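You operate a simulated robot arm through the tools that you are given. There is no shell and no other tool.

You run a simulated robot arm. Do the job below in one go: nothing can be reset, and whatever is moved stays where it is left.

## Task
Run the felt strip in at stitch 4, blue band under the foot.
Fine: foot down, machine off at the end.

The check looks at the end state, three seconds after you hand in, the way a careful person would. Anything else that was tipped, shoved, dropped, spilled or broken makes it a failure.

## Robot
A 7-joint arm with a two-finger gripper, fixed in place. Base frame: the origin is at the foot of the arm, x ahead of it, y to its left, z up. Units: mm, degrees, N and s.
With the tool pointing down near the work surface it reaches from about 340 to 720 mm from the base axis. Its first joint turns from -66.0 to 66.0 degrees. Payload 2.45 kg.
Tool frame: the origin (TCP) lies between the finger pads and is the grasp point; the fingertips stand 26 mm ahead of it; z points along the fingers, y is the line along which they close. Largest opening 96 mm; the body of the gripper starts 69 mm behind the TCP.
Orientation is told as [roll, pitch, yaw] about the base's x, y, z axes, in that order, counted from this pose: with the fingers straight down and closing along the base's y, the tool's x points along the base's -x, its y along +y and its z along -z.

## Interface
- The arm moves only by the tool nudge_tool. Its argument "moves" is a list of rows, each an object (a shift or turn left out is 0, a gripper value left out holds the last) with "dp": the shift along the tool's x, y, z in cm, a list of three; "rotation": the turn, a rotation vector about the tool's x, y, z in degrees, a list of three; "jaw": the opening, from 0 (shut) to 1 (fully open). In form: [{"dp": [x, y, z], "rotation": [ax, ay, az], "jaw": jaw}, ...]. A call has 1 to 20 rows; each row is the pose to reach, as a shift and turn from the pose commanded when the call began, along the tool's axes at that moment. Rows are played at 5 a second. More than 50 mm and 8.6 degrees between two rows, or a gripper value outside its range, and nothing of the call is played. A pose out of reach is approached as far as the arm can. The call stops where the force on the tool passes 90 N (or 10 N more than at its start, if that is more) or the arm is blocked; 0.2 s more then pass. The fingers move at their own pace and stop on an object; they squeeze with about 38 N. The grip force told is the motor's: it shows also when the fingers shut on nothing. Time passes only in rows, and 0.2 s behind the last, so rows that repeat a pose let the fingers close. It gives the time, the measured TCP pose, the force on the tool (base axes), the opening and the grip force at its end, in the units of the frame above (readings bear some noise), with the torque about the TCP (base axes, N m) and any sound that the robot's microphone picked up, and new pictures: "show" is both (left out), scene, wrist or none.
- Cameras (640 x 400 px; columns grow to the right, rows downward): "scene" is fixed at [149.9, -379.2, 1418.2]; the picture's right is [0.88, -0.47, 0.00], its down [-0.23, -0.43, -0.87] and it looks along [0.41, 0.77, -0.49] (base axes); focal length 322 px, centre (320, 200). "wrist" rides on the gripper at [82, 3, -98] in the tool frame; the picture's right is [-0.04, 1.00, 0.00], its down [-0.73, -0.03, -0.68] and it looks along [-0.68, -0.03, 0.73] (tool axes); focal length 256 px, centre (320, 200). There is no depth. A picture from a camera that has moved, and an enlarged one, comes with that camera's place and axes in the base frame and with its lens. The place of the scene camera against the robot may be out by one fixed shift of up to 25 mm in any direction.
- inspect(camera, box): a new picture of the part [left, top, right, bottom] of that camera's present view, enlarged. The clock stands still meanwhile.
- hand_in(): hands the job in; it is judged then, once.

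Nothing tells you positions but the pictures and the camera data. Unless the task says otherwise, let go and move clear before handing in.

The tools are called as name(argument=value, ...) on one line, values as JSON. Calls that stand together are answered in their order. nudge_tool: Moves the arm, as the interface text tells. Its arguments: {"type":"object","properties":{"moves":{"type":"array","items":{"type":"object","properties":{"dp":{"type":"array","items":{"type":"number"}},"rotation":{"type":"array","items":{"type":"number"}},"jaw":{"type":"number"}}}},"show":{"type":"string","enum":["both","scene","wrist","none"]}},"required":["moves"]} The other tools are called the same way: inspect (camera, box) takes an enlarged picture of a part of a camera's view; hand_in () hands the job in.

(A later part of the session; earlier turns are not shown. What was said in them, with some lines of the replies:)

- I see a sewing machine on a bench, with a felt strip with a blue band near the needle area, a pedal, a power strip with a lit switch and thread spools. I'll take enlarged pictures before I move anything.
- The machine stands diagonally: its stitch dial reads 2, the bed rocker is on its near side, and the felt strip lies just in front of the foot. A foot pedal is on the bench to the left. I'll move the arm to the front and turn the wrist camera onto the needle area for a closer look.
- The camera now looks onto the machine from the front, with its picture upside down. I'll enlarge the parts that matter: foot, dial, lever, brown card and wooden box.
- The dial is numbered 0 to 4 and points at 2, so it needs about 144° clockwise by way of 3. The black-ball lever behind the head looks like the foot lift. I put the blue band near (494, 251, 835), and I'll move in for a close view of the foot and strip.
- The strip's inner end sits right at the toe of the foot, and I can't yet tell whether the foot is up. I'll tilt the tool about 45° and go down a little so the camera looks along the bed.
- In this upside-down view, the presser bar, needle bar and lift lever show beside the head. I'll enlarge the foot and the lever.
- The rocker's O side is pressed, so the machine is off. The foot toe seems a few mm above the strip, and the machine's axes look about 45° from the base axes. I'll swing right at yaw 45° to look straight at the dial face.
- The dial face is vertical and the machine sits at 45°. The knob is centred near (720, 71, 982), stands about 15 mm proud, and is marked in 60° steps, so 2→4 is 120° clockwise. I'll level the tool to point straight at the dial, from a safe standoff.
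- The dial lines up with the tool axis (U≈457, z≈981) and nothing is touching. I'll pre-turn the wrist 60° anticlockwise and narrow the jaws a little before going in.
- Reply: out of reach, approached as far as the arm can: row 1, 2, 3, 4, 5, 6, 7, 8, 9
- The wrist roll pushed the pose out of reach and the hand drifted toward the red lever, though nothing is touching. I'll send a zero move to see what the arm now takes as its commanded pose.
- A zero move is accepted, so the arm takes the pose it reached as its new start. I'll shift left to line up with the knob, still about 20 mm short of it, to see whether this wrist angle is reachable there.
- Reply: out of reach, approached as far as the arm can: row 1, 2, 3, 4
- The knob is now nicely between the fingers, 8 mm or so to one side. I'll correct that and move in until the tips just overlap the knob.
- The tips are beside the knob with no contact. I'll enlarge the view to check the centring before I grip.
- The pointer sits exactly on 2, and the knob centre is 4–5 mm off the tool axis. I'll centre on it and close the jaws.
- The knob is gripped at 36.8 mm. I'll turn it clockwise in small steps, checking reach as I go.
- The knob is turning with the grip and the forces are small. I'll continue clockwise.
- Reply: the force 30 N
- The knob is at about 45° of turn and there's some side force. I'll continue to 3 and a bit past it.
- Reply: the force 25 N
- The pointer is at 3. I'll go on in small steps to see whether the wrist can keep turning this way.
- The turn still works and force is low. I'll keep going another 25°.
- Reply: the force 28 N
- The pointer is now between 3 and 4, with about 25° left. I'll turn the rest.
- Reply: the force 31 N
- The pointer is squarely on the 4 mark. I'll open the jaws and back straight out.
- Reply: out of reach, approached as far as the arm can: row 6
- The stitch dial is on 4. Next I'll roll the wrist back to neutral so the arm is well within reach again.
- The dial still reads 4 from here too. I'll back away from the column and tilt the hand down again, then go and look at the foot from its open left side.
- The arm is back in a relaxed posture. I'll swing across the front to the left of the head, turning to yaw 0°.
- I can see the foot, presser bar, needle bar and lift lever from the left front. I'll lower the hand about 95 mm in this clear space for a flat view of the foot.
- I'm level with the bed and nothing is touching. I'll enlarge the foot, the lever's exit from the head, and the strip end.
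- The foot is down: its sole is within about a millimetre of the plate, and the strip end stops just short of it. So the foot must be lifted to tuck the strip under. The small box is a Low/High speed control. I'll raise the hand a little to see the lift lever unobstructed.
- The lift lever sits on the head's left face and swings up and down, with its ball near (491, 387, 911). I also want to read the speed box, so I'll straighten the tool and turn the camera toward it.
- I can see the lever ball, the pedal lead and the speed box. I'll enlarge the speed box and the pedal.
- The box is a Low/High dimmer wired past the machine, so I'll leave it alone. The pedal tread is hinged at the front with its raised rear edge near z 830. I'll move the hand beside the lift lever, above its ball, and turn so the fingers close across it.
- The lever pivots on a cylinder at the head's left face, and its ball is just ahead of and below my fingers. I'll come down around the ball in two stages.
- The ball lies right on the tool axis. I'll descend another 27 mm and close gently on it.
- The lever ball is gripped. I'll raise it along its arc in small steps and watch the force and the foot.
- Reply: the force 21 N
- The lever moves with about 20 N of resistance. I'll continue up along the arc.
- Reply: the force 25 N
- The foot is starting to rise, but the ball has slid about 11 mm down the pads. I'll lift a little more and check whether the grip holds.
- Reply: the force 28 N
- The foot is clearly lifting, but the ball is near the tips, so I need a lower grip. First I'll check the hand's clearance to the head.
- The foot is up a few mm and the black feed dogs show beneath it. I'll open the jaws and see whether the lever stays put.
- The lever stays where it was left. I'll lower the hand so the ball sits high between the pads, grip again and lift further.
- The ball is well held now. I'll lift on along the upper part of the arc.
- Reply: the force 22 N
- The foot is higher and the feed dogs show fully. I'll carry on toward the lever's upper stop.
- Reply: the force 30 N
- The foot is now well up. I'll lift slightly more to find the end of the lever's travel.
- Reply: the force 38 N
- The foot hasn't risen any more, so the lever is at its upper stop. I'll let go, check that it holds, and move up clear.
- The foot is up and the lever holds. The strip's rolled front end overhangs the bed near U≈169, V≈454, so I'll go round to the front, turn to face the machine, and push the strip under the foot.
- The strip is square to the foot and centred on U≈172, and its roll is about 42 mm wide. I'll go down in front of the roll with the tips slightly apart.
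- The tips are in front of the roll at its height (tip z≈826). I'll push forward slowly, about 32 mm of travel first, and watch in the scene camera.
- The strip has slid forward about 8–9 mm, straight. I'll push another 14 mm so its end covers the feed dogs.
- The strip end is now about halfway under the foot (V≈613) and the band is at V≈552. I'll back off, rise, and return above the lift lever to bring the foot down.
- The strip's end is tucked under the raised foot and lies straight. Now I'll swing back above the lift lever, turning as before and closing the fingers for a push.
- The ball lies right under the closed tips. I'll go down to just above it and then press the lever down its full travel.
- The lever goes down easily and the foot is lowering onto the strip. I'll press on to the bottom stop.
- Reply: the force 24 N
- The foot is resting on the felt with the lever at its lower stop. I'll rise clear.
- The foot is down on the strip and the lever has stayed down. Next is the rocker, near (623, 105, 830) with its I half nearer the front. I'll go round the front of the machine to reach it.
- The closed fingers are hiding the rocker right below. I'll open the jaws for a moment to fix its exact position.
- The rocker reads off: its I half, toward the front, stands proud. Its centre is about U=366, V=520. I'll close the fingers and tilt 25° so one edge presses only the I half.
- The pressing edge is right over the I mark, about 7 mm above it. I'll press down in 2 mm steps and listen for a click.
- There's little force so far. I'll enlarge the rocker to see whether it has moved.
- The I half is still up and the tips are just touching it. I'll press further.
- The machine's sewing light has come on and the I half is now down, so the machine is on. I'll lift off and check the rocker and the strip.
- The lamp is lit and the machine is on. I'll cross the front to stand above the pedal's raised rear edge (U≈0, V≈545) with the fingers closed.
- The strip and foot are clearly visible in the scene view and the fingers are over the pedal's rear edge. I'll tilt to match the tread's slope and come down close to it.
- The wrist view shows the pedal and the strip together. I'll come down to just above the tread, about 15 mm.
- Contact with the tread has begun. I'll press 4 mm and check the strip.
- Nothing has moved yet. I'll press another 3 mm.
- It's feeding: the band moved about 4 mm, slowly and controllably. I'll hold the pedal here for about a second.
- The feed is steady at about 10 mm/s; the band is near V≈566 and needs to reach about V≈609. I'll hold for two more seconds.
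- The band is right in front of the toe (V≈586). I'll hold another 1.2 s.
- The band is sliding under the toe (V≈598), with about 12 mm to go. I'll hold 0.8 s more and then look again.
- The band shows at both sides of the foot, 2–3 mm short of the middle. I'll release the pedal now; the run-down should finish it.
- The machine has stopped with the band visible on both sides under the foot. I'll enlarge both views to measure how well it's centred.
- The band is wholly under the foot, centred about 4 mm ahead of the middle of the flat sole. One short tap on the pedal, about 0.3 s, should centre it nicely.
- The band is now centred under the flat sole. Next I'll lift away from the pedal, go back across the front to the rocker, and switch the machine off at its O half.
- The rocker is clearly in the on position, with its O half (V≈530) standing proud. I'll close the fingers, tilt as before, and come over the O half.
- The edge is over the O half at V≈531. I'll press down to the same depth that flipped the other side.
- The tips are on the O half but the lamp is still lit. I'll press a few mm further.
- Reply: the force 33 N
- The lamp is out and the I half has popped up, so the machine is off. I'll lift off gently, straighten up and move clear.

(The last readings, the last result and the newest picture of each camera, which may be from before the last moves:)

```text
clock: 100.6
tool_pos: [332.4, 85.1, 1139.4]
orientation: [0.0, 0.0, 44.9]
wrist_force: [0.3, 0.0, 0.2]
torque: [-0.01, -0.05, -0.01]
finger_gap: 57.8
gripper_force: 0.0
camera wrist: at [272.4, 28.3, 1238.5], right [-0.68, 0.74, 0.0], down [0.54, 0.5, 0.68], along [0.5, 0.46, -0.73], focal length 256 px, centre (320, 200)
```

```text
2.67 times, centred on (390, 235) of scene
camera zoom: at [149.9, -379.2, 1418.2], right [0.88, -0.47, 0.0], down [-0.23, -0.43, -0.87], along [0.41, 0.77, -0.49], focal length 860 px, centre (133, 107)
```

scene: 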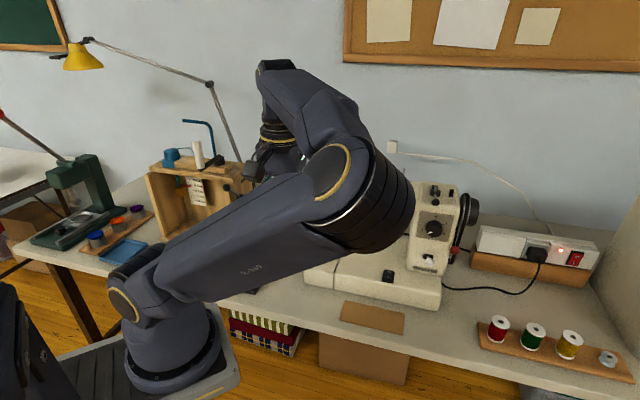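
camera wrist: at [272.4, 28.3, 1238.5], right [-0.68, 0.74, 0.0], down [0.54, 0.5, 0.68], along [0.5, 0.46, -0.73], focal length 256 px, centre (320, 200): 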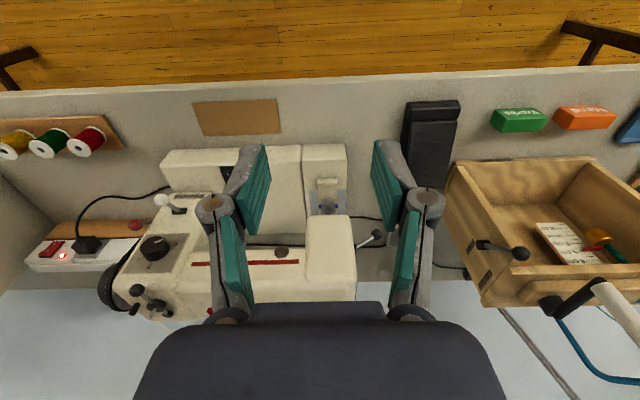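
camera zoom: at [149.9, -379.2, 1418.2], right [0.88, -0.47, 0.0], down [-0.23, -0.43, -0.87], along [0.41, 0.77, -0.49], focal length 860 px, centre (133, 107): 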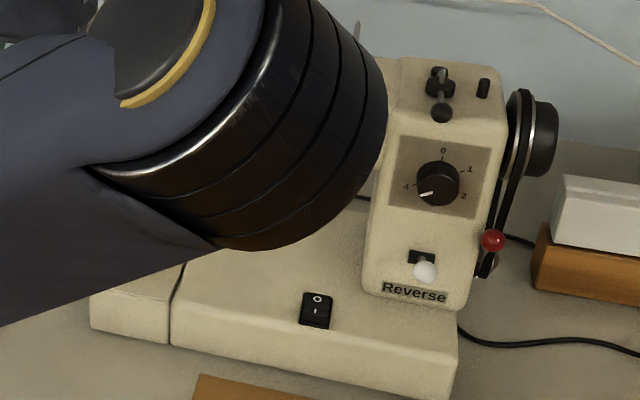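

The hand is clear and all looks in place. One last enlarged check of the band and foot, the dial, the rocker and the pedal before handing in.

inspect(camera="wrist", box=[295, 165, 365, 225])

inspect(camera="wrist", box=[110, 180, 240, 290])

inspect(camera="wrist", box=[340, 80, 500, 260])

inspect(camera="scene", box=[370, 240, 450, 310])

```text
6.67 times, centred on (330, 195) of wrist
camera zoom: at [272.4, 28.3, 1238.5], right [-0.68, 0.74, 0.0], down [0.54, 0.5, 0.68], along [0.5, 0.46, -0.73], focal length 1707 px, centre (253, 233)
```

zoom: 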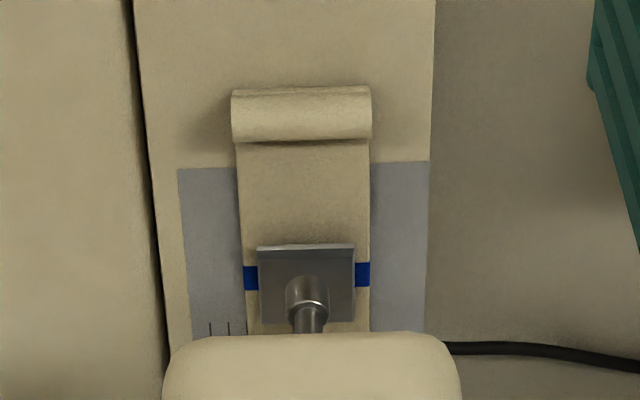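

```text
3.64 times, centred on (175, 235) of wrist
camera zoom: at [272.4, 28.3, 1238.5], right [-0.68, 0.74, 0.0], down [0.54, 0.5, 0.68], along [0.5, 0.46, -0.73], focal length 931 px, centre (847, 73)
```

zoom: 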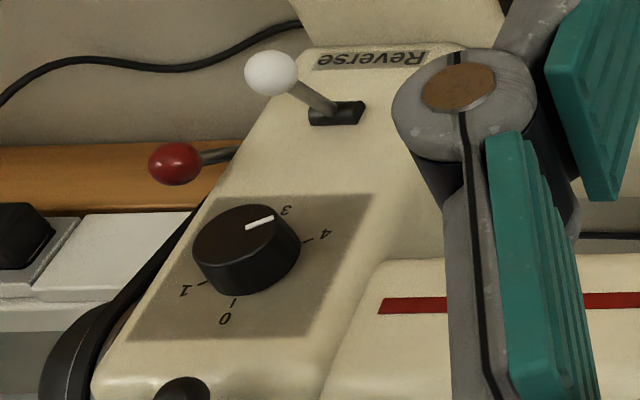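

```text
2.22 times, centred on (420, 170) of wrist
camera zoom: at [272.4, 28.3, 1238.5], right [-0.68, 0.74, 0.0], down [0.54, 0.5, 0.68], along [0.5, 0.46, -0.73], focal length 569 px, centre (98, 267)
```

zoom: 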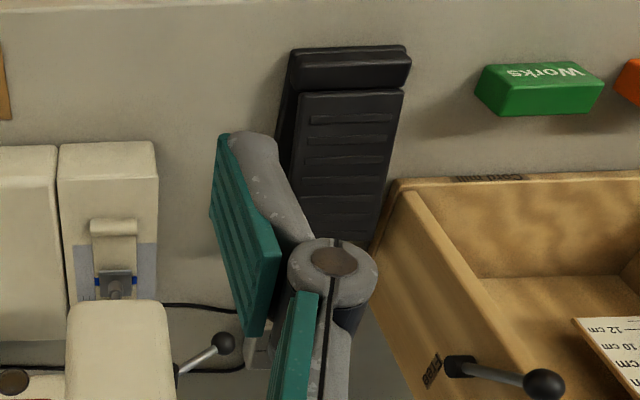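

```text
5.71 times, centred on (410, 275) of scene
camera zoom: at [149.9, -379.2, 1418.2], right [0.88, -0.47, 0.0], down [-0.23, -0.43, -0.87], along [0.41, 0.77, -0.49], focal length 1843 px, centre (-194, -229)
```

zoom: 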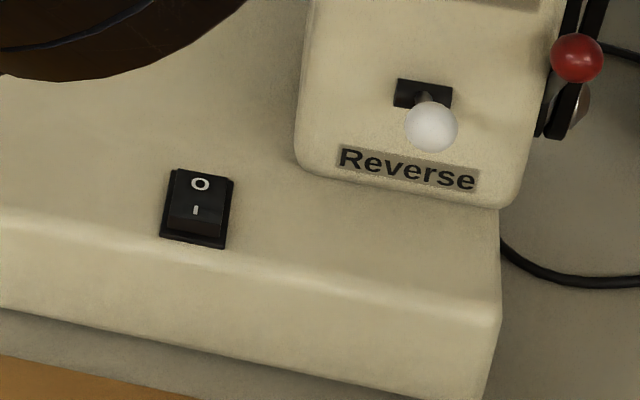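

I ran the felt strip in with the dial at 4, and the blue band now sits centred under the foot. The foot is down on the felt, and the rocker is at O with the lamp out. The pedal is released, the arm is clear, and nothing else was disturbed, so I'm handing in.

hand_in()

```text
The job is handed in.
```

The job is handed in: the felt strip is run in at stitch 4, with the blue band under the foot. I don't have the check's result yet.

- **Stitch:** the dial went from 2 to 4 before the machine ran.
- **Strip:** its end had stopped just short of the foot. I raised the foot, pushed the strip about 22 mm under it and lowered the foot again. I then fed it in with the pedal until the band was centred under the flat of the foot.
- **Foot and power:** the foot is down on the felt and its lift lever is down. The rocker is at O and the sewing lamp is out.
- **Everything else:** the arm is clear and the pedal is released. I left the Reverse lever, the red lever and the Low/High dimmer box alone, and the last pictures showed nothing out of place.
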